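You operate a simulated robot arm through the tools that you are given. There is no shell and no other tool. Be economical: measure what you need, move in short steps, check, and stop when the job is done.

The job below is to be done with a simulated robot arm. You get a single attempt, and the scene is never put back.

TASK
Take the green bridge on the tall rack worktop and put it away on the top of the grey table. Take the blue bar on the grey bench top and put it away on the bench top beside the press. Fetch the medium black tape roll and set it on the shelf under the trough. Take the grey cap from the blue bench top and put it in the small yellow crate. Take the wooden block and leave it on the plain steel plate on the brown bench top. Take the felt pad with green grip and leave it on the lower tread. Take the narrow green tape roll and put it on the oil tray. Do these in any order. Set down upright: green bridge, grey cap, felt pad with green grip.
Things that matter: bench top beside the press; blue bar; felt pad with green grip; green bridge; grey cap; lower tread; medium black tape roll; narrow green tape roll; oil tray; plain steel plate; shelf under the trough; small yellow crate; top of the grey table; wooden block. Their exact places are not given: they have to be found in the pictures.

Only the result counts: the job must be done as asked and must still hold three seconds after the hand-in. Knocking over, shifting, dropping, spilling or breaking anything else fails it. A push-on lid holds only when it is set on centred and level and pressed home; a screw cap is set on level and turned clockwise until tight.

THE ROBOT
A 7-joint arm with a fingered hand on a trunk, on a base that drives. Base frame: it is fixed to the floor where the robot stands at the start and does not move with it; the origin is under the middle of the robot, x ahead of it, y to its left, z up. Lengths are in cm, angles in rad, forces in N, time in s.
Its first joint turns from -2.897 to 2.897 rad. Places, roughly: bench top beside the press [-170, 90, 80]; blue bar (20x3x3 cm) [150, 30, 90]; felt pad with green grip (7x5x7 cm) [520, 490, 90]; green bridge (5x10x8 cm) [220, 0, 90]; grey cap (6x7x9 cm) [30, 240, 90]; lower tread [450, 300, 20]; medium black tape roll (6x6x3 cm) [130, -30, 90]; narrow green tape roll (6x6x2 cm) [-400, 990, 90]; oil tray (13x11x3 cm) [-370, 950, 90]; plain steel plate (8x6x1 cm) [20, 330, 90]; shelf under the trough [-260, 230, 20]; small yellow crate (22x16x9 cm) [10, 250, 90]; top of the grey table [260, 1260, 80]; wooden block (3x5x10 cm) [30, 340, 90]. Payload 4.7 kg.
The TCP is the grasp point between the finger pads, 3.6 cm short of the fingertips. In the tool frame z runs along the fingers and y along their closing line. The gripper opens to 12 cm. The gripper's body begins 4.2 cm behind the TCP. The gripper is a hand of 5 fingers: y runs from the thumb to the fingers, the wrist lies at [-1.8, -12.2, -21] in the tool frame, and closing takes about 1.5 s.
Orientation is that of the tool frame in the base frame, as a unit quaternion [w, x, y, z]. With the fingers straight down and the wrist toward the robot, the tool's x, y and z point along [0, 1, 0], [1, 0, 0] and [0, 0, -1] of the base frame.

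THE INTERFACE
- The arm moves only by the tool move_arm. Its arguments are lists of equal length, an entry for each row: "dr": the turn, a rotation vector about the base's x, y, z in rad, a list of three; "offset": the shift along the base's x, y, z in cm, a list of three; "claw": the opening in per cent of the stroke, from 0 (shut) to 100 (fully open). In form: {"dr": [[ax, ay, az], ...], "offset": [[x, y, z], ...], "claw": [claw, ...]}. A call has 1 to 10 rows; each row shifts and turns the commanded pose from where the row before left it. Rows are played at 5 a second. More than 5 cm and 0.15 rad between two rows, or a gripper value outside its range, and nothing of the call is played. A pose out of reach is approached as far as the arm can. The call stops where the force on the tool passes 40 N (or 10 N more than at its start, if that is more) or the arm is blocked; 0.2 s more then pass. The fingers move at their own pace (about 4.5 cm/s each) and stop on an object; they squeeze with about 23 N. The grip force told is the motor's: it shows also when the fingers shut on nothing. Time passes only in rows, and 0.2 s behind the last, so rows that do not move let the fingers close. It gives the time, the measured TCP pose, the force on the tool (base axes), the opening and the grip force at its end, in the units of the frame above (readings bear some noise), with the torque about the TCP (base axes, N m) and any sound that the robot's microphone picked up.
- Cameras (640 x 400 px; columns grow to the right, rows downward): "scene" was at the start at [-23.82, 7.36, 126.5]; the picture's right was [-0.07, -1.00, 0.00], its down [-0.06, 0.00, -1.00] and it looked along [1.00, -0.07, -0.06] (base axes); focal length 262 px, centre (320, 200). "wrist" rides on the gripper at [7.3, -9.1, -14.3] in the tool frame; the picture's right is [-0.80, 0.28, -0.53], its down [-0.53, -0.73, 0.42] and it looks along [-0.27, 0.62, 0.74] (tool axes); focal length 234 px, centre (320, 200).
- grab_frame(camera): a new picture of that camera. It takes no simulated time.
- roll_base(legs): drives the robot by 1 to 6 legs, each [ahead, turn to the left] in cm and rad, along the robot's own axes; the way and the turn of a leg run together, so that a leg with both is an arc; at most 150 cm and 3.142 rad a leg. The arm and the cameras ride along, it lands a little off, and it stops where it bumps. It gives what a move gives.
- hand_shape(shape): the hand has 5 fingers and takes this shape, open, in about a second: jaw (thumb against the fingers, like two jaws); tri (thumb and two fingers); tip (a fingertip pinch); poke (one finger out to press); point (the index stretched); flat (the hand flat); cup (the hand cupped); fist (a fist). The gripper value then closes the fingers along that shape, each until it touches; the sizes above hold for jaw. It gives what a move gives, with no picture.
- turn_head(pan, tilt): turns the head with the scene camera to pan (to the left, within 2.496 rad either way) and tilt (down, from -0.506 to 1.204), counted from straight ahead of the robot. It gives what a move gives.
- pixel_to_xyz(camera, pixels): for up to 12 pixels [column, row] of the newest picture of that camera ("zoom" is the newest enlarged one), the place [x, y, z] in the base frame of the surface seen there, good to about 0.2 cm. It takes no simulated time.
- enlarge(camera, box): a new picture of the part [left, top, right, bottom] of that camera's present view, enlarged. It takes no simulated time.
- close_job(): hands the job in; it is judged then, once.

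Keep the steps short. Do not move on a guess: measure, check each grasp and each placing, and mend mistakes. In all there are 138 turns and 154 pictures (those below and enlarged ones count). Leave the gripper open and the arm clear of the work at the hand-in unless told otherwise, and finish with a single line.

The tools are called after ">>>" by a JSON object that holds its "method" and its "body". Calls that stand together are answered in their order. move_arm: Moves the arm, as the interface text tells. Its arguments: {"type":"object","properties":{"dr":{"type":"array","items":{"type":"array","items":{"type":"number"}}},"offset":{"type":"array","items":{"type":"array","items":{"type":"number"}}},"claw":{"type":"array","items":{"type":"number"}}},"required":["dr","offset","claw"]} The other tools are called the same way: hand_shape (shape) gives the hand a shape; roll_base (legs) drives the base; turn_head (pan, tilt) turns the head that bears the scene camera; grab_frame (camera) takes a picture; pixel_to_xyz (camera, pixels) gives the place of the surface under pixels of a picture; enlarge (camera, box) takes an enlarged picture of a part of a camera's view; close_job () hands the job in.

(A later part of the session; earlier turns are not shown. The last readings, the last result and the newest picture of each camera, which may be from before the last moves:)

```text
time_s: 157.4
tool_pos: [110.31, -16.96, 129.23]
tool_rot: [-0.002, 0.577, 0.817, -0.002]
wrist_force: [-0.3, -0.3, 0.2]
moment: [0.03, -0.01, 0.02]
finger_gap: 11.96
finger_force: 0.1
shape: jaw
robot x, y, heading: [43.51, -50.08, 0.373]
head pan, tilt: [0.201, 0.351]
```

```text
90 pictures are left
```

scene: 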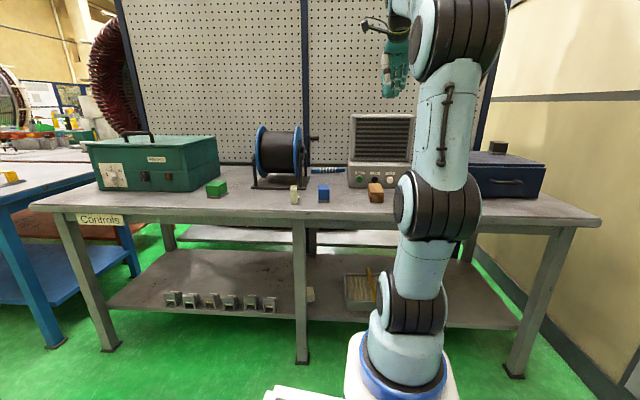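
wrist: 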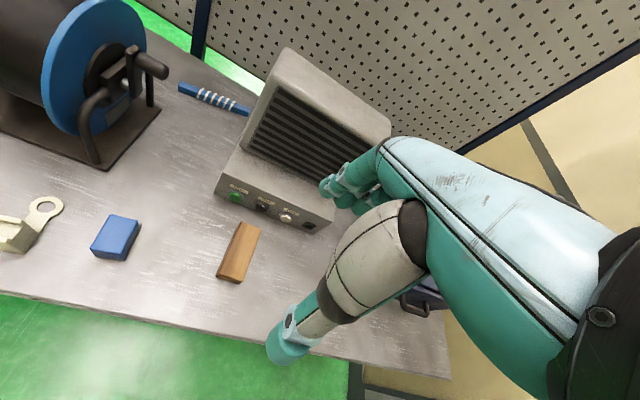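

>>> {"method": "enlarge", "body": {"camera": "scene", "box": [240, 100, 440, 220]}}

>>> {"method": "pixel_to_xyz", "body": {"camera": "zoom", "pixels": [[230, 227], [260, 223], [285, 220], [315, 215], [335, 212], [250, 122], [215, 130], [235, 265], [350, 50], [350, 210], [355, 270], [550, 60]]}}

>>> {"method": "pixel_to_xyz", "body": {"camera": "wrist", "pixels": [[182, 86], [215, 98], [247, 110], [280, 55], [285, 75], [385, 125], [160, 65], [140, 55], [150, 100], [160, 112], [225, 170], [240, 145]]}}

```text
3.20 times, centred on (340, 160) of scene
```

zoom: 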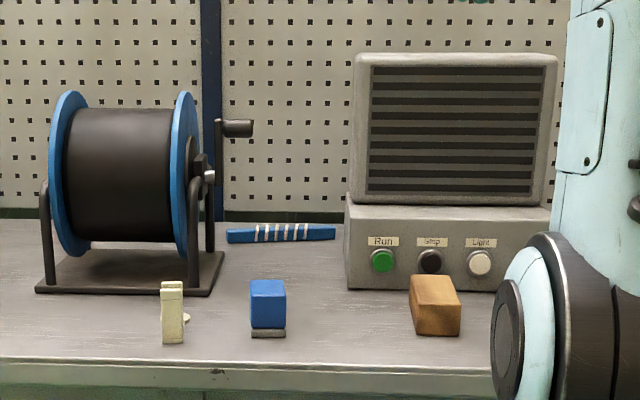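

```text
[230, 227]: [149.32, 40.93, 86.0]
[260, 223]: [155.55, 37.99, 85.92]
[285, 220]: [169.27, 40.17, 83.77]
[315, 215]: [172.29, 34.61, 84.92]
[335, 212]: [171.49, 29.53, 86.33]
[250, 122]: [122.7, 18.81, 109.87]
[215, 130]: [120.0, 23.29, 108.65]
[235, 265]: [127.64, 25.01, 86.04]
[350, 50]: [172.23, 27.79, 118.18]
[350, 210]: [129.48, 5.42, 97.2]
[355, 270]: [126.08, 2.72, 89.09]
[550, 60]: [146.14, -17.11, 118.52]
```

```text
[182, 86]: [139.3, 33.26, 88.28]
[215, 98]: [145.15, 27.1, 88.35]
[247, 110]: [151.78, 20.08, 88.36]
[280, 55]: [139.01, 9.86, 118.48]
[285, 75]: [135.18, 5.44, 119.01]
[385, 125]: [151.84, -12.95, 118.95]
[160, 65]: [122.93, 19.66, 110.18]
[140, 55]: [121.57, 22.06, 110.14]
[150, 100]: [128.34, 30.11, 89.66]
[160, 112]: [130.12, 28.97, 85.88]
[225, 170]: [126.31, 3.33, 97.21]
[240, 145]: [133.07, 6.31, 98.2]
```

Bar centre ≈(145.5,26.7), direction (0.69,-0.73). A corridor exists between crank (z110) and heater (z119). I go nearer and align first.

>>> {"method": "roll_base", "body": {"legs": [[0, 0.127], [17, 0]]}}

>>> {"method": "move_arm", "body": {"dr": [[0, 0, 0.07], [0, 0, 0.07], [0, 0, 0.07], [0, 0, 0.08]], "offset": [[0, 0, 0], [0, 0, 0], [0, 0, 0], [0, 0, 0]], "claw": [100, 100, 100, 100]}}

```text
time_s: 159.4
tool_pos: [120.36, -1.09, 129.34]
tool_rot: [-0.002, 0.526, 0.851, -0.002]
wrist_force: [-0.8, 0.2, 0.2]
moment: [0.02, 0.02, 0.0]
finger_gap: 11.98
finger_force: 0.1
shape: jaw
robot x, y, heading: [57.81, -42.07, 0.494]
head pan, tilt: [0.201, 0.351]
```

```text
time_s: 160.4
tool_pos: [120.42, -1.02, 129.29]
tool_rot: [-0.001, 0.398, 0.918, -0.001]
wrist_force: [0.1, -0.1, 0.3]
moment: [-0.01, 0.0, -0.01]
finger_gap: 11.99
finger_force: 0.1
shape: jaw
robot x, y, heading: [58.24, -42.42, 0.496]
head pan, tilt: [0.201, 0.351]
```

>>> {"method": "move_arm", "body": {"dr": [[0, 0, 0], [0, 0, 0], [0, 0, 0], [0, 0, 0], [0, 0, 0]], "offset": [[2.72, 3.48, -0.2], [2.72, 3.48, -0.2], [2.72, 3.48, -0.2], [2.72, 3.48, -0.2], [2.72, 3.48, -0.2]], "claw": [60, 60, 60, 60, 60]}}

>>> {"method": "grab_frame", "body": {"camera": "wrist"}}

>>> {"method": "grab_frame", "body": {"camera": "scene"}}

```text
time_s: 161.6
tool_pos: [134.19, 16.34, 128.78]
tool_rot: [-0.002, 0.398, 0.917, -0.001]
wrist_force: [0.4, -0.5, 1.6]
moment: [0.02, -0.07, 0.0]
finger_gap: 7.22
finger_force: 0.2
shape: jaw
robot x, y, heading: [57.84, -42.43, 0.493]
head pan, tilt: [0.201, 0.351]
```

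```text
88 pictures are left
```

wrist: 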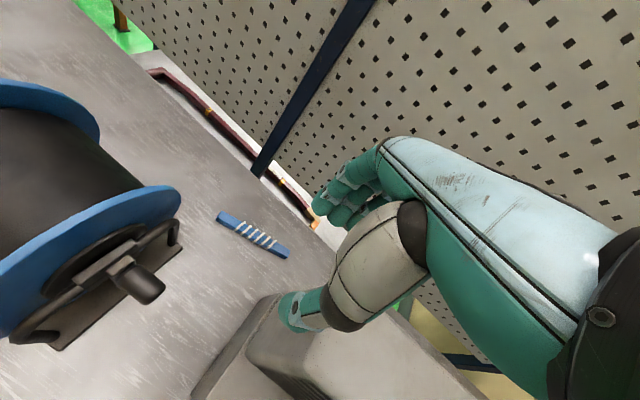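

```text
87 pictures are left
```

scene: 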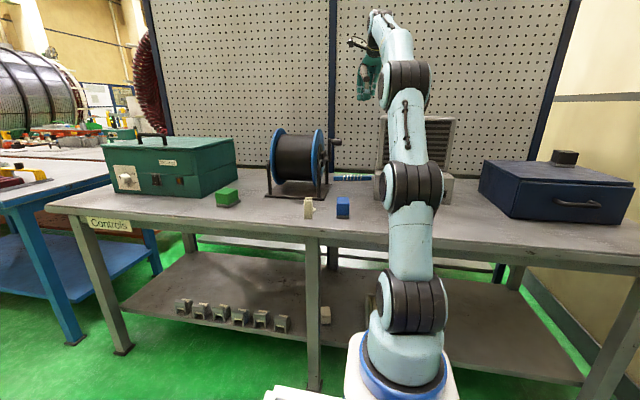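

>>> {"method": "pixel_to_xyz", "body": {"camera": "wrist", "pixels": [[221, 216], [252, 234], [284, 254], [278, 300], [268, 360], [250, 300], [150, 282], [178, 200]]}}

>>> {"method": "move_arm", "body": {"dr": [[0, 0, 0], [0, 0, 0], [0, 0, 0], [0, 0, 0], [0, 0, 0]], "offset": [[2.25, 2.06, -2], [2.25, 2.06, -3], [2.25, 2.06, -3.5], [2.25, 2.06, -3.5], [2.25, 2.06, -3.5]], "claw": [60, 60, 60, 60, 60]}}

>>> {"method": "grab_frame", "body": {"camera": "wrist"}}

```text
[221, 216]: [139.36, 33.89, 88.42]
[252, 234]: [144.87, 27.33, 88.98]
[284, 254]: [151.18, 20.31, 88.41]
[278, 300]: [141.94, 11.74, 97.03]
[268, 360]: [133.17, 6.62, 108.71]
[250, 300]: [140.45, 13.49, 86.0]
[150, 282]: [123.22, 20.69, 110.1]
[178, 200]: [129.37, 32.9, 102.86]
```

```text
time_s: 162.8
tool_pos: [145.16, 27.05, 112.87]
tool_rot: [-0.001, 0.398, 0.917, 0.001]
wrist_force: [0.4, -1.1, 1.9]
moment: [0.0, -0.04, -0.01]
finger_gap: 7.23
finger_force: 0.0
shape: jaw
robot x, y, heading: [58.28, -42.31, 0.495]
head pan, tilt: [0.201, 0.351]
```

```text
86 pictures are left
```

wrist: 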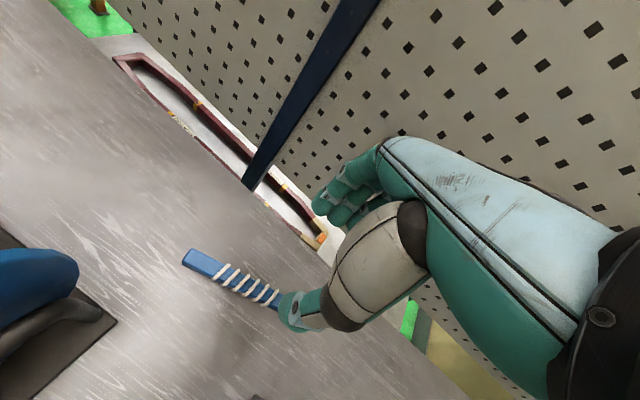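

>>> {"method": "move_arm", "body": {"dr": [[0, 0, 0], [0, 0, 0], [0, 0, 0], [0, 0, 0]], "offset": [[0, 0, -5], [0, 0, -5], [0, 0, -5], [0, 0, -3]], "claw": [60, 60, 60, 60]}}

>>> {"method": "grab_frame", "body": {"camera": "wrist"}}

>>> {"method": "enlarge", "body": {"camera": "scene", "box": [240, 80, 480, 230]}}

```text
time_s: 163.8
tool_pos: [145.22, 26.46, 94.78]
tool_rot: [-0.001, 0.398, 0.917, -0.002]
wrist_force: [0.0, 0.3, 0.4]
moment: [0.03, 0.01, -0.01]
finger_gap: 7.24
finger_force: 0.1
shape: jaw
robot x, y, heading: [58.02, -42.18, 0.496]
head pan, tilt: [0.201, 0.351]
```

```text
85 pictures are left
```

wrist: 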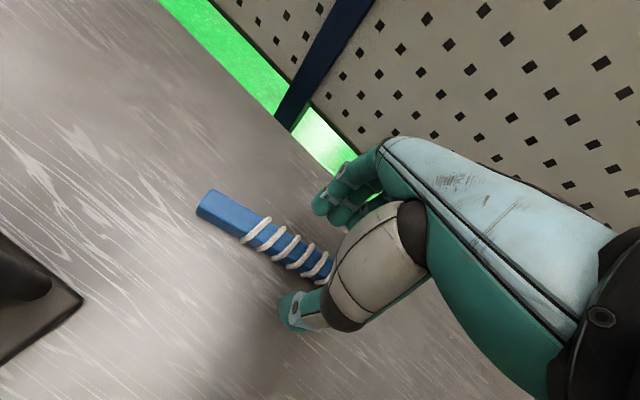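

```text
2.67 times, centred on (360, 155) of scene
```

zoom: 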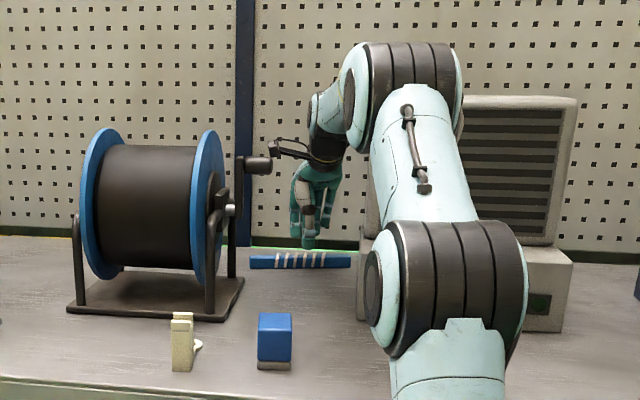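

Bar lies between thumb and fingers, clearance all round. Down 4.6 and close.

>>> {"method": "move_arm", "body": {"dr": [[0, 0, 0], [0, 0, 0], [0, 0, 0], [0, 0, 0], [0, 0, 0], [0, 0, 0], [0, 0, 0]], "offset": [[0, 0.3, -2.5], [0, 0.2, -2.1], [0, 0, 0], [0, 0, 0], [0, 0, 0], [0, 0, 0], [0, 0, 0]], "claw": [60, 60, 8, 8, 8, 8, 8]}}

>>> {"method": "move_arm", "body": {"dr": [[0, 0, 0], [0, 0, 0], [0, 0, 0], [0, 0, 0], [0, 0, 0]], "offset": [[0, 0, 2], [0, 0, 4], [0, 0, 5], [0, 0, 5], [0, 0, 5]], "claw": [8, 8, 8, 8, 8]}}

>>> {"method": "grab_frame", "body": {"camera": "wrist"}}

```text
time_s: 165.4
tool_pos: [145.2, 27.05, 89.84]
tool_rot: [-0.001, 0.398, 0.917, -0.001]
wrist_force: [-0.4, -0.7, -0.3]
moment: [0.01, -0.02, 0.05]
finger_gap: 1.85
finger_force: 23.0
shape: jaw
robot x, y, heading: [57.92, -42.16, 0.493]
head pan, tilt: [0.201, 0.351]
```

```text
time_s: 166.6
tool_pos: [145.39, 27.28, 111.07]
tool_rot: [-0.002, 0.398, 0.917, -0.004]
wrist_force: [-0.4, -0.6, -4.5]
moment: [-0.03, 0.04, 0.02]
finger_gap: 1.84
finger_force: 22.8
shape: jaw
robot x, y, heading: [57.75, -42.45, 0.49]
head pan, tilt: [0.201, 0.351]
```

```text
83 pictures are left
```

wrist: 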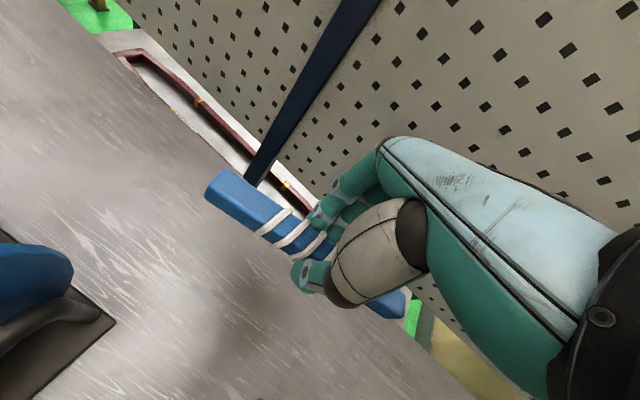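

Bar held (gap 1.84, 23 N). Retreat up and back along the same corridor.

>>> {"method": "move_arm", "body": {"dr": [[0, 0, 0], [0, 0, 0], [0, 0, 0], [0, 0, 0], [0, 0, 0], [0, 0, 0], [0, 0, 0], [0, 0, 0], [0, 0, 0], [0, 0, 0]], "offset": [[0, 0, 4], [-1.5, -1.4, 4], [-1.8, -1.6, 4], [-2.3, -2, 3.5], [-2.5, -2.2, 3], [-2.8, -3.3, 0.5], [-2.8, -3.3, 0.5], [-2.8, -3.3, 0], [-2.8, -3.3, 0], [-2.8, -3.3, 0]], "claw": [8, 8, 8, 8, 8, 8, 8, 8, 8, 8]}}

>>> {"method": "grab_frame", "body": {"camera": "scene"}}

```text
time_s: 168.8
tool_pos: [123.31, 3.33, 130.52]
tool_rot: [-0.002, 0.399, 0.917, -0.001]
wrist_force: [0.6, 1.2, -5.1]
moment: [-0.01, 0.08, 0.01]
finger_gap: 1.87
finger_force: 23.0
shape: jaw
robot x, y, heading: [58.18, -41.99, 0.494]
head pan, tilt: [0.201, 0.351]
```

```text
82 pictures are left
```

scene: 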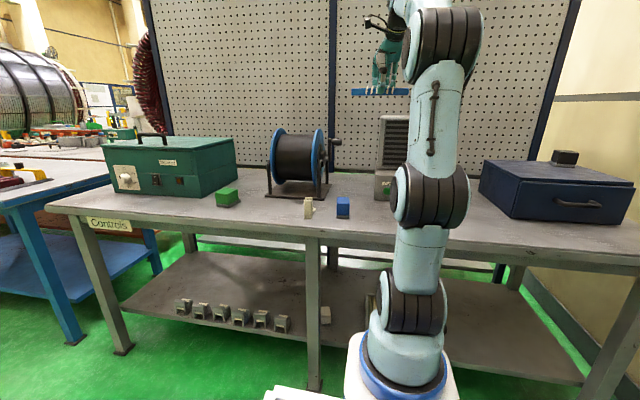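

Now drive to the press bench: stop well back, turn, then look before closing in.

>>> {"method": "roll_base", "body": {"legs": [[-35, 0], [0, 1.557], [117, 0], [117, 0], [0, 1.591]]}}

>>> {"method": "turn_head", "body": {"pan": 0.3, "tilt": 0.35}}

>>> {"method": "grab_frame", "body": {"camera": "scene"}}

```text
time_s: 189.8
tool_pos: [-143.45, 100.08, 130.59]
tool_rot: [-0.001, 0.923, -0.385, 0.002]
wrist_force: [-0.5, 0.2, -3.4]
moment: [-0.01, 0.01, 0.0]
finger_gap: 1.82
finger_force: 23.3
shape: jaw
robot x, y, heading: [-79.63, 147.82, -2.621]
head pan, tilt: [0.201, 0.351]
```

```text
time_s: 190.5
tool_pos: [-143.29, 100.14, 130.65]
tool_rot: [-0.001, 0.923, -0.384, 0.001]
wrist_force: [0.1, 0.0, -2.6]
moment: [0.01, -0.01, -0.04]
finger_gap: 1.82
finger_force: 23.0
shape: jaw
robot x, y, heading: [-79.87, 147.56, -2.623]
head pan, tilt: [0.3, 0.351]
```

```text
81 pictures are left
```

scene: 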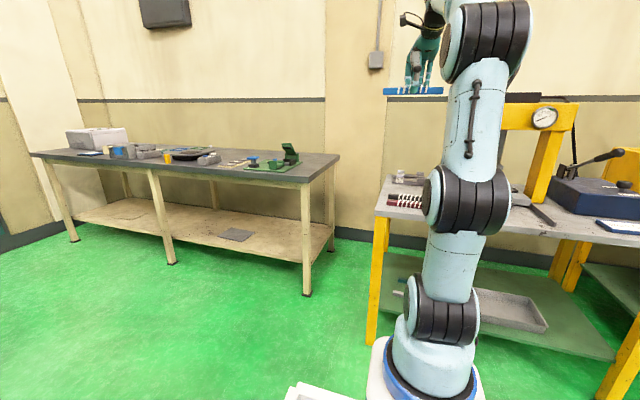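

>>> {"method": "grab_frame", "body": {"camera": "wrist"}}

>>> {"method": "enlarge", "body": {"camera": "scene", "box": [360, 150, 640, 325]}}

>>> {"method": "pixel_to_xyz", "body": {"camera": "zoom", "pixels": [[20, 135], [330, 195], [490, 215], [100, 75], [65, 115], [420, 145], [600, 170], [130, 150]]}}

```text
80 pictures are left
```

wrist: 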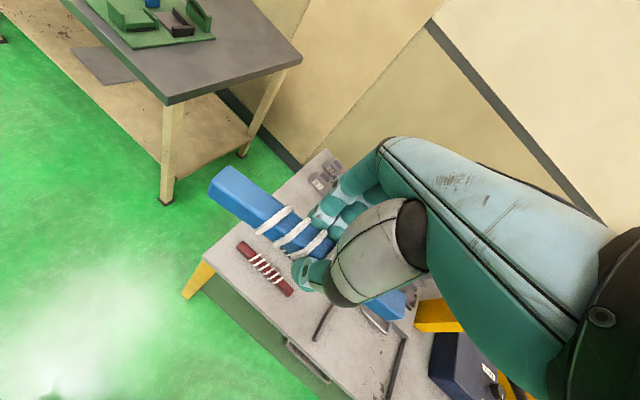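

```text
2.29 times, centred on (500, 238) of scene
```

zoom: 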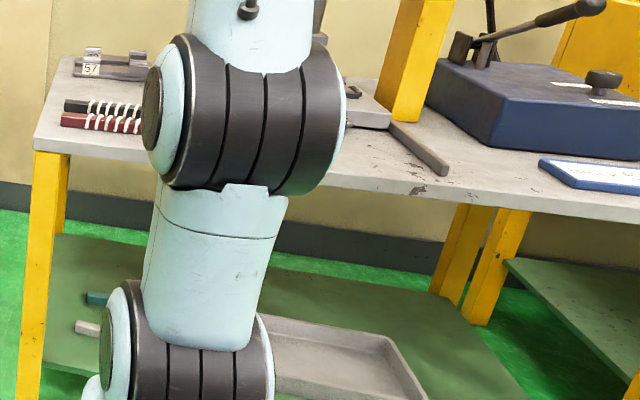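

```text
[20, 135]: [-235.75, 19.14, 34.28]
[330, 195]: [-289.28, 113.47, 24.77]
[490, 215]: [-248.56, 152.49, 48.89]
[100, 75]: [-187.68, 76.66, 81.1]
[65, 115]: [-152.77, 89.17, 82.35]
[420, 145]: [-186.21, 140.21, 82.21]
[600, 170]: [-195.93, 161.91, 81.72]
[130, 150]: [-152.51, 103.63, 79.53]
```

>>> {"method": "enlarge", "body": {"camera": "wrist", "box": [180, 140, 460, 400]}}

>>> {"method": "pixel_to_xyz", "body": {"camera": "wrist", "pixels": [[243, 245], [290, 292], [265, 267], [330, 307], [316, 338], [402, 340], [388, 395], [280, 330], [240, 290], [350, 350], [330, 390], [375, 320]]}}

```text
1.54 times, centred on (320, 270) of wrist
```

zoom: 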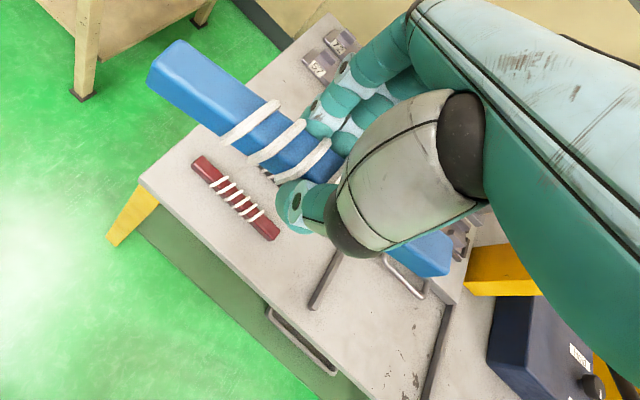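

```text
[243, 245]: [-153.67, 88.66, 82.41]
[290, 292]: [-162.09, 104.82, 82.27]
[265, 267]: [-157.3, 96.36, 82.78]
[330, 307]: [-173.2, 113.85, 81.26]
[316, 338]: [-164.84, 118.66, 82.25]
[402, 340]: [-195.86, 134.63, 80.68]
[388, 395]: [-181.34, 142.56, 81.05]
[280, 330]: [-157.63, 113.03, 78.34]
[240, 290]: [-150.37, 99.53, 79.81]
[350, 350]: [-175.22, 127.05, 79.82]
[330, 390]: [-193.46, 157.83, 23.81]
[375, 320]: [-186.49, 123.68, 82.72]
```

Free strip on the bench: centre ≈(-175.9,128.9), z 79.6, between the two black rods. I move over it, aligning the bar with the front edge.

>>> {"method": "move_arm", "body": {"dr": [[0, 0, -0.028], [0, 0, -0.028], [0, 0, -0.028], [0, 0, -0.028], [0, 0, -0.028], [0, 0, -0.028], [0, 0, -0.028], [0, 0, -0.028], [0, 0, -0.028], [0, 0, -0.028]], "offset": [[-3.26, 2.88, -2], [-3.26, 2.88, -2], [-3.26, 2.88, -2], [-3.26, 2.88, -2], [-3.26, 2.88, -2], [-3.26, 2.88, -2], [-3.26, 2.88, -2], [-3.26, 2.88, -2], [-3.26, 2.88, -2], [-3.26, 2.88, -2]], "claw": [8, 8, 8, 8, 8, 8, 8, 8, 8, 8]}}

>>> {"method": "move_arm", "body": {"dr": [[0, 0, 0], [0, 0, 0], [0, 0, 0]], "offset": [[0, 0, -5], [0, 0, -5], [0, 0, -3]], "claw": [8, 8, 8]}}

>>> {"method": "grab_frame", "body": {"camera": "wrist"}}

>>> {"method": "enlarge", "body": {"camera": "scene", "box": [360, 80, 640, 255]}}

```text
time_s: 192.7
tool_pos: [-175.96, 128.83, 110.77]
tool_rot: [-0.001, 0.861, -0.509, 0.002]
wrist_force: [0.7, -0.9, -2.4]
moment: [0.04, 0.01, 0.03]
finger_gap: 1.81
finger_force: 22.2
shape: jaw
robot x, y, heading: [-79.06, 147.23, -2.622]
head pan, tilt: [0.3, 0.351]
```

```text
time_s: 193.5
tool_pos: [-176.11, 128.95, 97.4]
tool_rot: [-0.001, 0.86, -0.51, 0.001]
wrist_force: [0.3, -1.4, -2.3]
moment: [0.04, 0.01, 0.0]
finger_gap: 1.81
finger_force: 23.1
shape: jaw
robot x, y, heading: [-79.48, 147.41, -2.619]
head pan, tilt: [0.3, 0.351]
```

```text
77 pictures are left
```

wrist: 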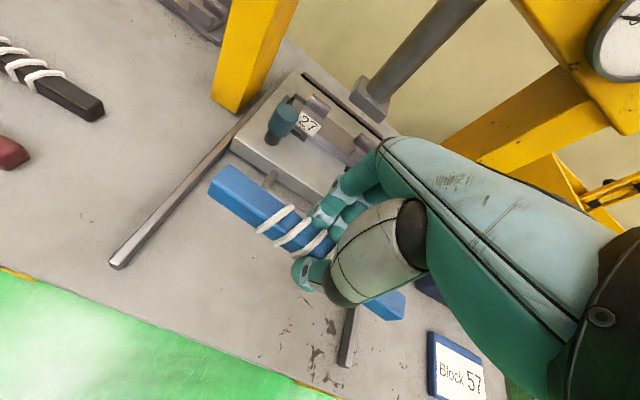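

```text
2.29 times, centred on (500, 168) of scene
```

zoom: 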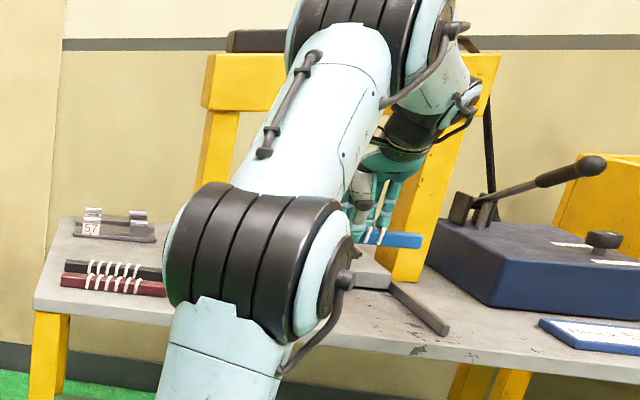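

>>> {"method": "pixel_to_xyz", "body": {"camera": "wrist", "pixels": [[235, 150], [300, 195], [270, 175], [120, 258], [205, 170], [345, 355], [350, 318], [250, 280], [330, 335]]}}

```text
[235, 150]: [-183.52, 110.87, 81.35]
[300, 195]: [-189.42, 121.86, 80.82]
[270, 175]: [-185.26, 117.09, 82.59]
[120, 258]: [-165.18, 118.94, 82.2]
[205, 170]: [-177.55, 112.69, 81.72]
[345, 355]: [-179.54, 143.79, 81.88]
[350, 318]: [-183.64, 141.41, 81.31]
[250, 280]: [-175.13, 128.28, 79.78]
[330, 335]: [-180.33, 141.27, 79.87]
```

Spot is clear. Lower to z 83.8 and release.

>>> {"method": "move_arm", "body": {"dr": [[0, 0, 0], [0, 0, 0], [0, 0, 0], [0, 0, 0]], "offset": [[0, 0, -5], [0, 0, -5], [0, 0, -2.5], [0, 0, -1]], "claw": [8, 8, 8, 8]}}

>>> {"method": "move_arm", "body": {"dr": [[0, 0, 0], [0, 0, 0], [0, 0, 0], [0, 0, 0], [0, 0, 0], [0, 0, 0], [0, 0, 0]], "offset": [[0, 0, 0], [0, 0, 0], [0, 0, 0], [0, 0, 0], [0, 0, 3], [0, 0, 5], [0, 0, 5]], "claw": [45, 45, 45, 45, 45, 45, 45]}}

>>> {"method": "grab_frame", "body": {"camera": "wrist"}}

```text
time_s: 194.5
tool_pos: [-176.12, 128.79, 83.95]
tool_rot: [-0.001, 0.861, -0.509, 0.002]
wrist_force: [-0.3, 0.2, -2.3]
moment: [0.0, -0.02, -0.01]
finger_gap: 1.81
finger_force: 22.7
shape: jaw
robot x, y, heading: [-78.99, 147.52, -2.624]
head pan, tilt: [0.3, 0.351]
```

```text
time_s: 196.1
tool_pos: [-175.74, 129.2, 97.08]
tool_rot: [-0.002, 0.861, -0.509, 0.004]
wrist_force: [-0.5, 0.0, -1.9]
moment: [-0.02, -0.02, 0.02]
finger_gap: 5.36
finger_force: 0.1
shape: jaw
robot x, y, heading: [-79.62, 147.71, -2.626]
head pan, tilt: [0.3, 0.351]
```

```text
75 pictures are left
```

wrist: 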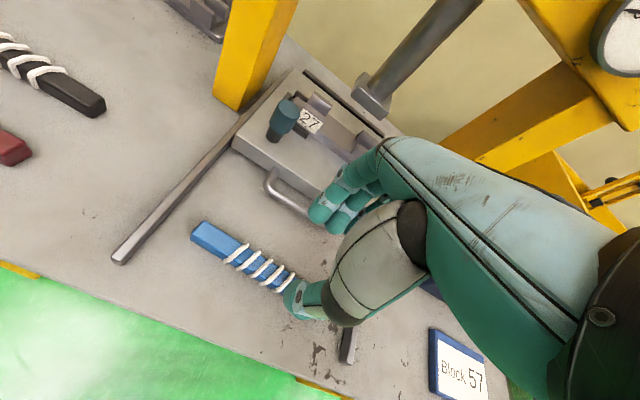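

Blue bar lies well on the bench. Tuck the arm, turn up the aisle, drive and look.

>>> {"method": "move_arm", "body": {"dr": [[0, 0, 0], [0, 0, 0], [0, 0, 0], [0, 0, 0], [0, 0, 0], [0, 0, 0], [0, 0, 0], [0, 0, 0], [0, 0, 0], [0, 0, 0]], "offset": [[0, 0, 4], [3.8, -0.9, 3], [3.8, -0.9, 3], [3.8, -0.9, 3], [3.8, -0.9, 3], [3.8, -0.9, 3], [3.8, -0.9, 3], [3.8, -0.9, 3], [3.8, -0.9, 3], [3.8, -0.9, 3]], "claw": [100, 100, 100, 100, 100, 100, 100, 100, 100, 100]}}

>>> {"method": "roll_base", "body": {"legs": [[0, -1.586], [130, 0], [110, 0]]}}

>>> {"method": "turn_head", "body": {"pan": -0.9, "tilt": 0.2}}

>>> {"method": "grab_frame", "body": {"camera": "scene"}}

```text
time_s: 198.3
tool_pos: [-141.73, 120.77, 127.96]
tool_rot: [-0.002, 0.86, -0.51, 0.003]
wrist_force: [-0.4, -0.1, -1.5]
moment: [0.02, -0.08, 0.03]
finger_gap: 11.95
finger_force: 0.0
shape: jaw
robot x, y, heading: [-79.73, 147.6, -2.621]
head pan, tilt: [0.3, 0.351]
```

```text
time_s: 214.1
tool_pos: [-214.01, 428.82, 128.13]
tool_rot: [0.0, -0.217, 0.976, -0.002]
wrist_force: [-0.2, -0.5, 0.0]
moment: [0.0, 0.01, 0.01]
finger_gap: 11.99
finger_force: 0.1
shape: jaw
robot x, y, heading: [-191.32, 364.64, 2.032]
head pan, tilt: [0.3, 0.351]
```

```text
time_s: 215.5
tool_pos: [-214.0, 428.89, 128.15]
tool_rot: [0.0, -0.217, 0.976, -0.002]
wrist_force: [0.0, -0.2, 0.2]
moment: [0.0, -0.01, 0.0]
finger_gap: 11.98
finger_force: 0.2
shape: jaw
robot x, y, heading: [-191.01, 365.22, 2.032]
head pan, tilt: [-0.901, 0.201]
```

```text
74 pictures are left
```

scene: 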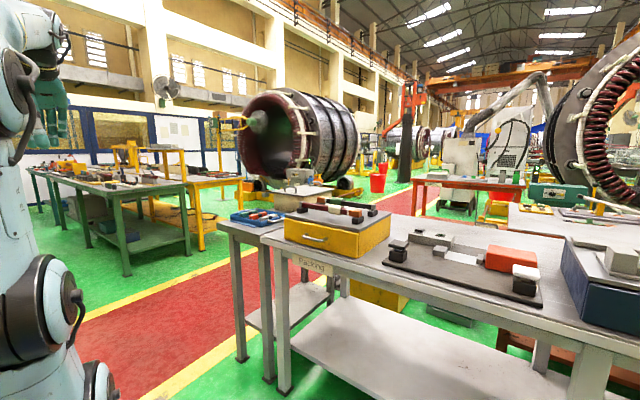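

>>> {"method": "pixel_to_xyz", "body": {"camera": "scene", "pixels": [[283, 390], [240, 358], [200, 300], [280, 262], [405, 200], [440, 185], [415, 225], [450, 320], [230, 250], [350, 190], [260, 190], [520, 345]]}}

>>> {"method": "enlarge", "body": {"camera": "scene", "box": [240, 100, 640, 320]}}

```text
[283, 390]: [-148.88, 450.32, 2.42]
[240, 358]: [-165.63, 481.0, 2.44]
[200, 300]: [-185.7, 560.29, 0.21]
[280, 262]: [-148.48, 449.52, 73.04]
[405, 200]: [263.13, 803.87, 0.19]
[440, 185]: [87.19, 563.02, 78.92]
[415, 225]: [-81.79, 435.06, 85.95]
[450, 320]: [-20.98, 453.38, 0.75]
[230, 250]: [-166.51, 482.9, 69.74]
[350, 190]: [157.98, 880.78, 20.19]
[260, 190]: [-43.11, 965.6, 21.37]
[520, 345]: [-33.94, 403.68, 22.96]
```

```text
1.60 times, centred on (440, 210) of scene
```

zoom: 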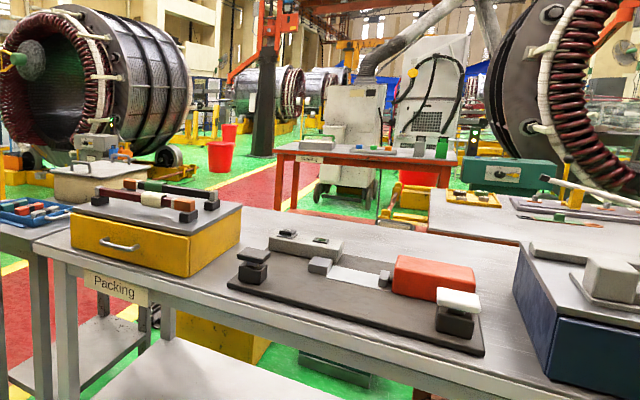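

Walkway runs along heading ≈0.5 at t≈580. I drive up to it, turn right and go along it, then look at the brown bench from behind.

>>> {"method": "roll_base", "body": {"legs": [[150, 0], [0, -1.53], [150, 0], [90, 0]]}}

>>> {"method": "turn_head", "body": {"pan": -1.2, "tilt": 0.2}}

>>> {"method": "grab_frame", "body": {"camera": "scene"}}

```text
time_s: 237.9
tool_pos: [10.5, 644.79, 128.19]
tool_rot: [-0.001, 0.507, 0.862, -0.001]
wrist_force: [-0.1, 0.5, 0.4]
moment: [0.02, 0.0, 0.01]
finger_gap: 11.98
finger_force: 0.0
shape: jaw
robot x, y, heading: [-51.19, 617.68, 0.532]
head pan, tilt: [-0.901, 0.201]
```

```text
time_s: 238.7
tool_pos: [10.52, 644.88, 128.11]
tool_rot: [-0.002, 0.507, 0.862, -0.002]
wrist_force: [-0.1, 0.3, 0.5]
moment: [0.02, -0.02, -0.01]
finger_gap: 11.98
finger_force: 0.0
shape: jaw
robot x, y, heading: [-51.44, 617.93, 0.532]
head pan, tilt: [-1.201, 0.201]
```

```text
72 pictures are left
```

scene: 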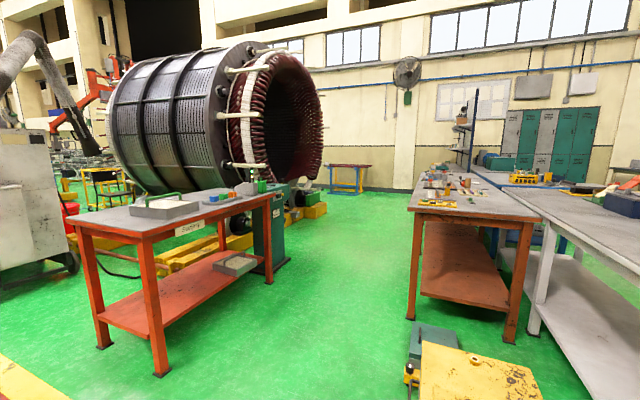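

>>> {"method": "pixel_to_xyz", "body": {"camera": "scene", "pixels": [[412, 210], [410, 317], [535, 215], [510, 340], [270, 284], [160, 373], [300, 215], [285, 262], [330, 300], [350, 230], [420, 165], [360, 190]]}}

>>> {"method": "enlarge", "body": {"camera": "scene", "box": [390, 130, 590, 250]}}

>>> {"method": "pixel_to_xyz", "body": {"camera": "zoom", "pixels": [[170, 180], [150, 155], [200, 150], [260, 145], [110, 160], [240, 185], [310, 130], [350, 160]]}}

```text
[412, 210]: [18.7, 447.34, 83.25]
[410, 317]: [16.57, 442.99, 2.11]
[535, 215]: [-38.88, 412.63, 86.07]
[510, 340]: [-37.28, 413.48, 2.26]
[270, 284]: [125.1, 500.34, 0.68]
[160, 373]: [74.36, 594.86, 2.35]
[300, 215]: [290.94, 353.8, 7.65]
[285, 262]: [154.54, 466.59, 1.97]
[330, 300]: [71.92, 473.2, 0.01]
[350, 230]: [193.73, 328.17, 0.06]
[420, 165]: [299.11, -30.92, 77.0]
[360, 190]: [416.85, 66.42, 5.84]
```

```text
3.20 times, centred on (490, 190) of scene
```

zoom: 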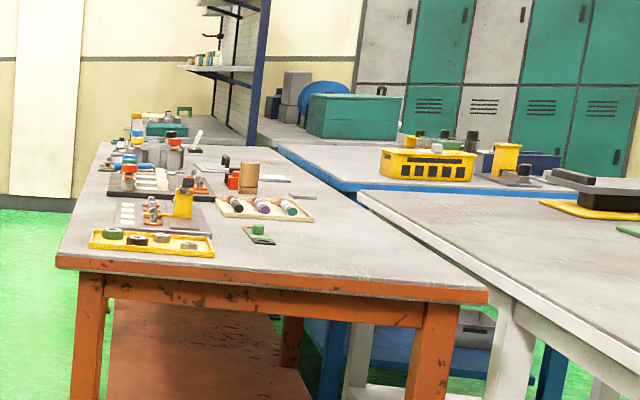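

```text
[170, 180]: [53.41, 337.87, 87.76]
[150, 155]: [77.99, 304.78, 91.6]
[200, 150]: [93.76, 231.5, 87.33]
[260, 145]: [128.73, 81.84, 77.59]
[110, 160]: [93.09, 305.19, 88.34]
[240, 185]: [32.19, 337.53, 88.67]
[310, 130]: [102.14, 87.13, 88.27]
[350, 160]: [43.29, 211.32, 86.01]
```

Corridor between brown bench (rear edge n=231) and stator/red table (n≈350) is wide enough. I advance into it.

>>> {"method": "roll_base", "body": {"legs": [[40, 0], [0, -1.603], [60, 0]]}}

>>> {"method": "turn_head", "body": {"pan": 0, "tilt": 0.4}}

>>> {"method": "grab_frame", "body": {"camera": "scene"}}

```text
time_s: 248.1
tool_pos: [33.81, 521.79, 128.09]
tool_rot: [-0.002, 0.974, 0.229, 0.001]
wrist_force: [0.7, 0.2, 0.4]
moment: [0.01, 0.01, -0.05]
finger_gap: 11.97
finger_force: 0.0
shape: jaw
robot x, y, heading: [9.35, 584.61, -1.089]
head pan, tilt: [-1.201, 0.201]
```

```text
time_s: 249.5
tool_pos: [33.71, 521.57, 128.12]
tool_rot: [-0.001, 0.974, 0.228, 0.0]
wrist_force: [1.4, 0.3, 0.1]
moment: [0.01, 0.0, -0.01]
finger_gap: 11.97
finger_force: 0.0
shape: jaw
robot x, y, heading: [9.75, 584.83, -1.088]
head pan, tilt: [0.0, 0.4]
```

```text
70 pictures are left
```

scene: 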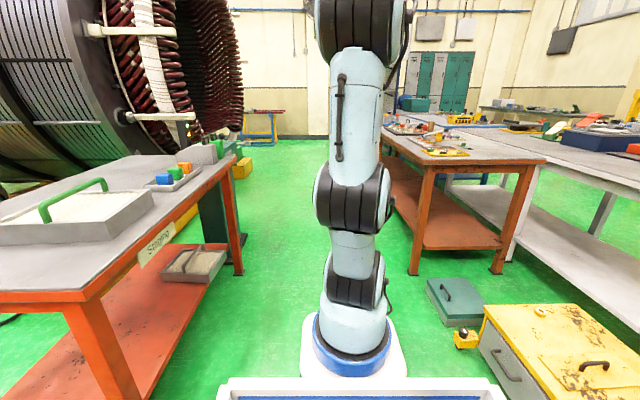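

>>> {"method": "pixel_to_xyz", "body": {"camera": "scene", "pixels": [[428, 300], [458, 345], [485, 320], [412, 272], [238, 272], [140, 390], [150, 260], [245, 175], [232, 160], [205, 280], [300, 250]]}}

```text
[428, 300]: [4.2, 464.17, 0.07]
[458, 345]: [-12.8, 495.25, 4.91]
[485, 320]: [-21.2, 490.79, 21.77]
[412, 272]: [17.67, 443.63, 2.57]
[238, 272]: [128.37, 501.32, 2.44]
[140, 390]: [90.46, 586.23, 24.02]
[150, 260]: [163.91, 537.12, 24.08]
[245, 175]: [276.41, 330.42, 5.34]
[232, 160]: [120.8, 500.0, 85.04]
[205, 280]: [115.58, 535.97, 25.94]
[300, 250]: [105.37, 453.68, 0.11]
```

>>> {"method": "roll_base", "body": {"legs": [[0, 0.02], [115, 0], [114, 0], [0, -1.571]]}}

>>> {"method": "turn_head", "body": {"pan": 0.15, "tilt": 0.4}}

>>> {"method": "grab_frame", "body": {"camera": "scene"}}

>>> {"method": "grab_frame", "body": {"camera": "wrist"}}

```text
time_s: 265.0
tool_pos: [56.94, 361.87, 128.08]
tool_rot: [-0.001, 0.844, -0.537, 0.002]
wrist_force: [0.9, 0.8, 0.1]
moment: [0.01, -0.01, 0.01]
finger_gap: 11.96
finger_force: 0.1
shape: jaw
robot x, y, heading: [120.37, 384.29, -2.683]
head pan, tilt: [0.0, 0.4]
```

```text
time_s: 265.7
tool_pos: [56.77, 361.81, 128.2]
tool_rot: [-0.001, 0.844, -0.536, 0.002]
wrist_force: [-0.8, 0.3, 0.3]
moment: [-0.02, -0.02, 0.02]
finger_gap: 11.97
finger_force: 0.1
shape: jaw
robot x, y, heading: [120.68, 384.63, -2.685]
head pan, tilt: [0.15, 0.4]
```

```text
69 pictures are left
```

scene: 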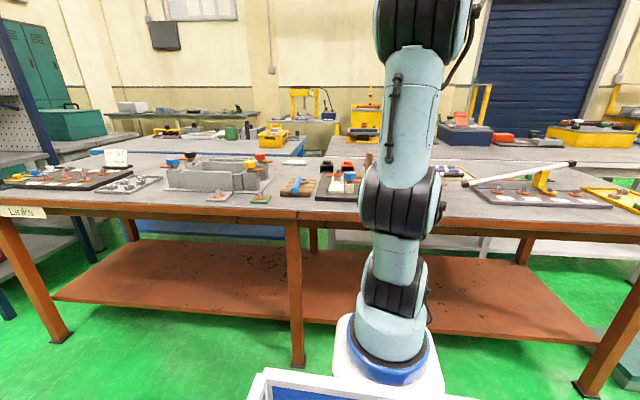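

```text
68 pictures are left
```

wrist: 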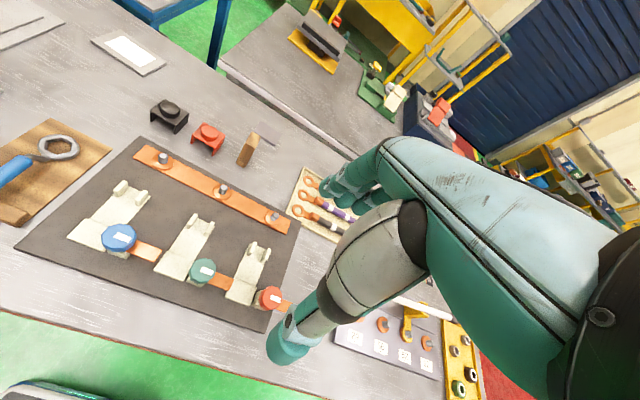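

>>> {"method": "roll_base", "body": {"legs": [[8, 0.04]]}}

>>> {"method": "enlarge", "body": {"camera": "wrist", "box": [140, 60, 400, 240]}}

```text
time_s: 266.8
tool_pos: [50.62, 355.53, 128.08]
tool_rot: [-0.001, 0.855, -0.519, 0.001]
wrist_force: [0.6, -0.4, 0.3]
moment: [-0.02, -0.02, 0.0]
finger_gap: 11.95
finger_force: 0.0
shape: jaw
robot x, y, heading: [113.82, 380.34, -2.645]
head pan, tilt: [0.15, 0.4]
```

```text
2.22 times, centred on (270, 150) of wrist
```

zoom: 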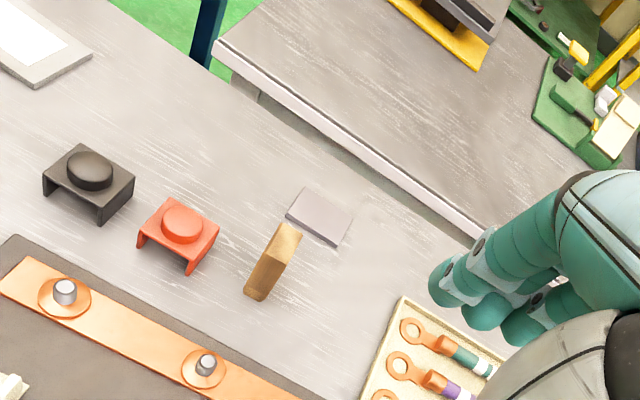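

>>> {"method": "pixel_to_xyz", "body": {"camera": "zoom", "pixels": [[278, 228], [297, 233], [270, 246], [286, 252], [252, 290], [265, 297], [306, 190], [350, 218], [290, 215], [333, 244], [320, 216], [220, 300]]}}

```text
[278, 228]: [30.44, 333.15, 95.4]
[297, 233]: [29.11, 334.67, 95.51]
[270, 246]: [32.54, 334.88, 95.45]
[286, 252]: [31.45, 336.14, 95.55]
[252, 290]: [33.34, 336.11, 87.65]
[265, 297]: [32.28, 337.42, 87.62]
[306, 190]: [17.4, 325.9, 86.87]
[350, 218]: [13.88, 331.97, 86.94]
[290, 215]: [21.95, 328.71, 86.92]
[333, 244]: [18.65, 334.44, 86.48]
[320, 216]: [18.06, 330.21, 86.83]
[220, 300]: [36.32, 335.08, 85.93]
```

Block top centre ≈(30.9,334.7), z 95.5; plate centre ≈(18,330.2), z 86.9. I move above the block with yaw +0.17.

>>> {"method": "move_arm", "body": {"dr": [[0, 0, 0.028], [0, 0, 0.028], [0, 0, 0.028], [0, 0, 0.028], [0, 0, 0.028], [0, 0, 0.03], [0, 0, 0], [0, 0, 0], [0, 0, 0]], "offset": [[-3.28, -3.47, -1], [-3.28, -3.47, -1], [-3.28, -3.47, -1], [-3.28, -3.47, -1], [-3.28, -3.47, -1], [-3.3, -3.45, -1], [0, 0, -5], [0, 0, -5], [0, 0, -4]], "claw": [80, 80, 80, 80, 80, 80, 80, 80, 80]}}

>>> {"method": "grab_frame", "body": {"camera": "wrist"}}

```text
time_s: 268.8
tool_pos: [30.87, 334.74, 108.07]
tool_rot: [-0.001, 0.896, -0.445, 0.002]
wrist_force: [0.6, 0.4, 0.9]
moment: [-0.01, 0.04, -0.02]
finger_gap: 9.64
finger_force: 0.1
shape: jaw
robot x, y, heading: [113.37, 380.44, -2.642]
head pan, tilt: [0.15, 0.4]
```

```text
66 pictures are left
```

wrist: 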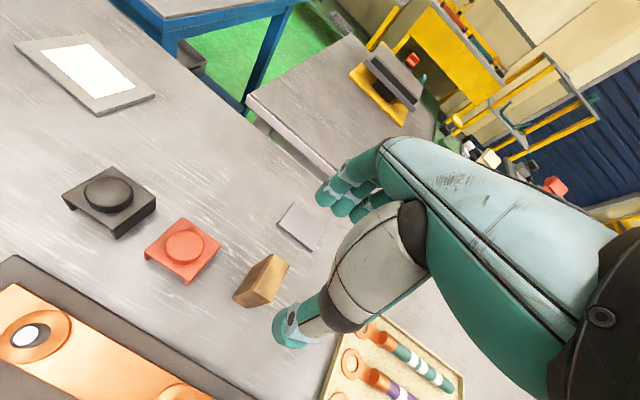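

>>> {"method": "move_arm", "body": {"dr": [[0, 0, 0], [0, 0, 0], [0, 0, 0], [0, 0, 0], [0, 0, 0], [0, 0, 0], [0, 0, 0], [0, 0, 0], [0, 0, 0]], "offset": [[0, 0, -5], [0, 0, -5], [0, 0, -3.5], [0, 0, -2.3], [0, 0, 0], [0, 0, 0], [0, 0, 0], [0, 0, 0], [0, 0, 0]], "claw": [75, 75, 75, 75, 15, 15, 15, 15, 15]}}

>>> {"method": "move_arm", "body": {"dr": [[0, 0, 0], [0, 0, 0]], "offset": [[0, 0, 2], [0, 0, 2]], "claw": [15, 15]}}

>>> {"method": "grab_frame", "body": {"camera": "wrist"}}

```text
time_s: 270.8
tool_pos: [30.84, 334.52, 92.18]
tool_rot: [-0.001, 0.896, -0.444, 0.002]
wrist_force: [-0.3, -0.8, 0.2]
moment: [-0.03, 0.0, -0.02]
finger_gap: 4.3
finger_force: 22.9
shape: jaw
robot x, y, heading: [113.5, 380.38, -2.643]
head pan, tilt: [0.15, 0.4]
```

```text
time_s: 271.4
tool_pos: [30.74, 334.57, 96.4]
tool_rot: [-0.002, 0.896, -0.444, 0.002]
wrist_force: [-0.6, -0.3, -2.1]
moment: [0.02, -0.01, 0.04]
finger_gap: 4.34
finger_force: 23.3
shape: jaw
robot x, y, heading: [113.08, 380.55, -2.642]
head pan, tilt: [0.15, 0.4]
```

```text
65 pictures are left
```

wrist: 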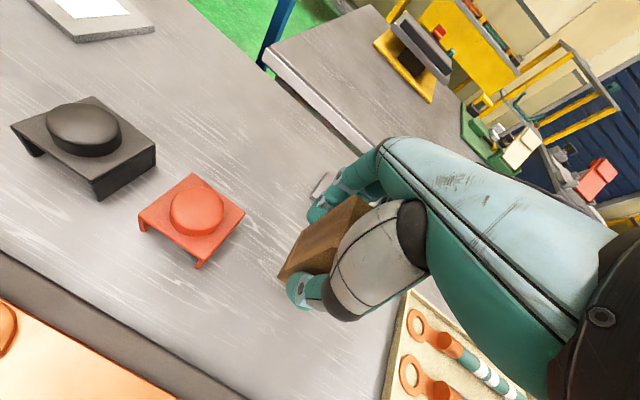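

>>> {"method": "move_arm", "body": {"dr": [[0, 0, -0.03], [0, 0, -0.03], [0, 0, -0.03], [0, 0, 0]], "offset": [[-4.25, -1.43, 0.5], [-4.25, -1.43, 0], [-4.25, -1.43, 0], [0, 0, 0]], "claw": [15, 15, 15, 15]}}

>>> {"method": "grab_frame", "body": {"camera": "wrist"}}

```text
time_s: 272.4
tool_pos: [18.18, 330.55, 96.69]
tool_rot: [-0.001, 0.875, -0.485, 0.001]
wrist_force: [0.7, 0.4, -2.3]
moment: [-0.02, 0.01, -0.01]
finger_gap: 4.3
finger_force: 23.0
shape: jaw
robot x, y, heading: [113.52, 380.4, -2.636]
head pan, tilt: [0.15, 0.4]
```

```text
64 pictures are left
```

wrist: 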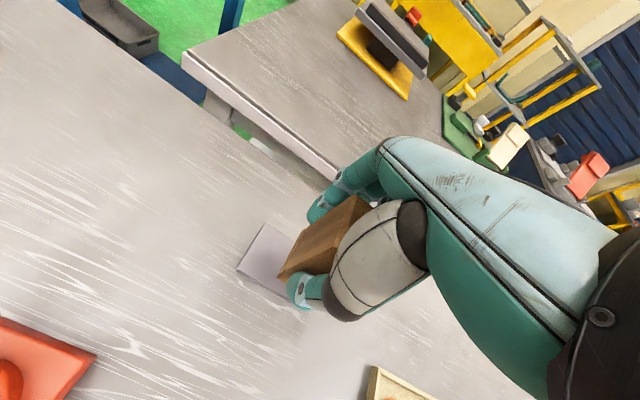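

>>> {"method": "move_arm", "body": {"dr": [[0, 0, 0], [0, 0, 0], [0, 0, 0], [0, 0, 0]], "offset": [[-0.1, -0.2, -2], [0, 0, -1.2], [0, 0, -0.3], [0, 0, 0]], "claw": [15, 15, 15, 15]}}

>>> {"method": "grab_frame", "body": {"camera": "wrist"}}

```text
time_s: 273.4
tool_pos: [18.07, 330.14, 93.53]
tool_rot: [-0.001, 0.875, -0.484, 0.001]
wrist_force: [0.0, 0.8, -0.7]
moment: [0.01, 0.03, 0.01]
finger_gap: 4.31
finger_force: 22.7
shape: jaw
robot x, y, heading: [113.21, 380.36, -2.639]
head pan, tilt: [0.15, 0.4]
```

```text
63 pictures are left
```

wrist: 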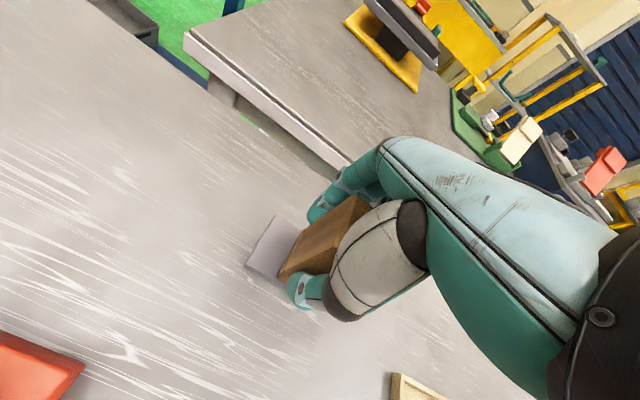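

>>> {"method": "move_arm", "body": {"dr": [[0, 0, 0], [0, 0, 0], [0, 0, 0]], "offset": [[0, 0, -0.3], [0, 0, -0.3], [0, 0, 0]], "claw": [15, 15, 15]}}

>>> {"method": "move_arm", "body": {"dr": [[0, 0, 0], [0, 0, 0], [0, 0, 0], [0, 0, 0], [0, 0, 0], [0, 0, 0], [0, 0, 0], [0, 0, 0], [0, 0, 0]], "offset": [[0, 0, 0], [0, 0, 0], [0, 0, 0], [0, 0, 0], [0, 0, 3], [0, 0, 4], [0, 0, 5], [0, 0, 5], [0, 0, 5]], "claw": [70, 70, 70, 70, 70, 70, 80, 80, 80]}}

>>> {"method": "grab_frame", "body": {"camera": "wrist"}}

```text
time_s: 274.2
tool_pos: [18.08, 330.19, 93.03]
tool_rot: [0.001, 0.875, -0.484, 0.001]
wrist_force: [2.0, 0.8, 17.1]
moment: [0.0, 0.03, -0.02]
finger_gap: 4.36
finger_force: 22.8
shape: jaw
robot x, y, heading: [113.33, 380.76, -2.644]
head pan, tilt: [0.15, 0.4]
```

```text
time_s: 276.2
tool_pos: [17.79, 330.41, 114.6]
tool_rot: [-0.002, 0.875, -0.485, 0.002]
wrist_force: [0.1, 1.0, -0.3]
moment: [0.03, -0.03, -0.02]
finger_gap: 9.59
finger_force: 0.1
shape: jaw
robot x, y, heading: [113.37, 380.56, -2.642]
head pan, tilt: [0.15, 0.4]
```

```text
62 pictures are left
```

wrist: 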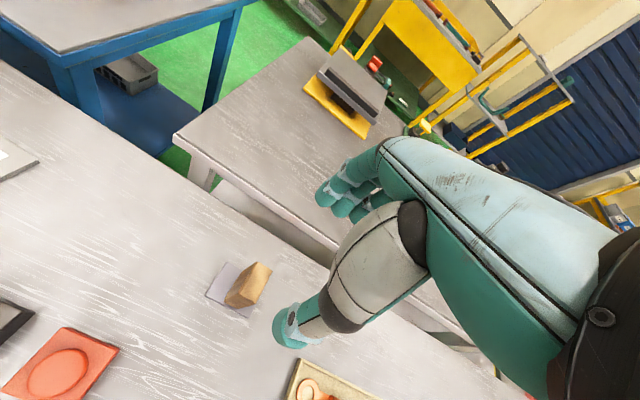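

Block stands on the plate. Next the green bridge: tuck the arm, go on down the corridor and look.

>>> {"method": "move_arm", "body": {"dr": [[0, 0, 0], [0, 0, 0], [0, 0, 0], [0, 0, 0], [0, 0, 0], [0, 0, 0], [0, 0, 0], [0, 0, 0]], "offset": [[0, 0, 4], [4, 2.2, 1.5], [4, 2.2, 1.5], [4, 2.2, 1.5], [4, 2.2, 1.5], [4, 2.2, 1.5], [4, 2.2, 1.5], [4, 2.2, 1.5]], "claw": [100, 100, 100, 100, 100, 100, 100, 100]}}

>>> {"method": "roll_base", "body": {"legs": [[0, 1.572], [150, 0]]}}

>>> {"method": "turn_head", "body": {"pan": -0.35, "tilt": 0.25}}

>>> {"method": "grab_frame", "body": {"camera": "scene"}}

```text
time_s: 278.0
tool_pos: [46.32, 345.61, 129.03]
tool_rot: [-0.002, 0.874, -0.485, 0.002]
wrist_force: [-1.0, -0.4, -1.6]
moment: [0.04, -0.08, 0.02]
finger_gap: 12.0
finger_force: 0.2
shape: jaw
robot x, y, heading: [113.52, 380.74, -2.638]
head pan, tilt: [0.15, 0.4]
```

```text
time_s: 289.2
tool_pos: [221.06, 183.52, 129.16]
tool_rot: [-0.003, 0.961, 0.275, 0.001]
wrist_force: [1.0, -0.2, -0.4]
moment: [-0.01, -0.03, -0.01]
finger_gap: 11.98
finger_force: 0.0
shape: jaw
robot x, y, heading: [185.55, 250.69, -1.072]
head pan, tilt: [0.15, 0.4]
```

```text
time_s: 290.1
tool_pos: [220.94, 183.65, 129.18]
tool_rot: [-0.003, 0.961, 0.276, 0.0]
wrist_force: [0.2, -0.2, -0.6]
moment: [0.0, -0.04, -0.01]
finger_gap: 12.0
finger_force: 0.1
shape: jaw
robot x, y, heading: [185.96, 250.23, -1.076]
head pan, tilt: [-0.351, 0.25]
```

```text
61 pictures are left
```

scene: 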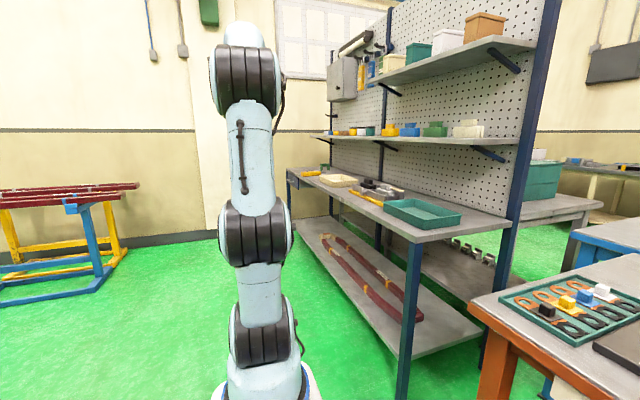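

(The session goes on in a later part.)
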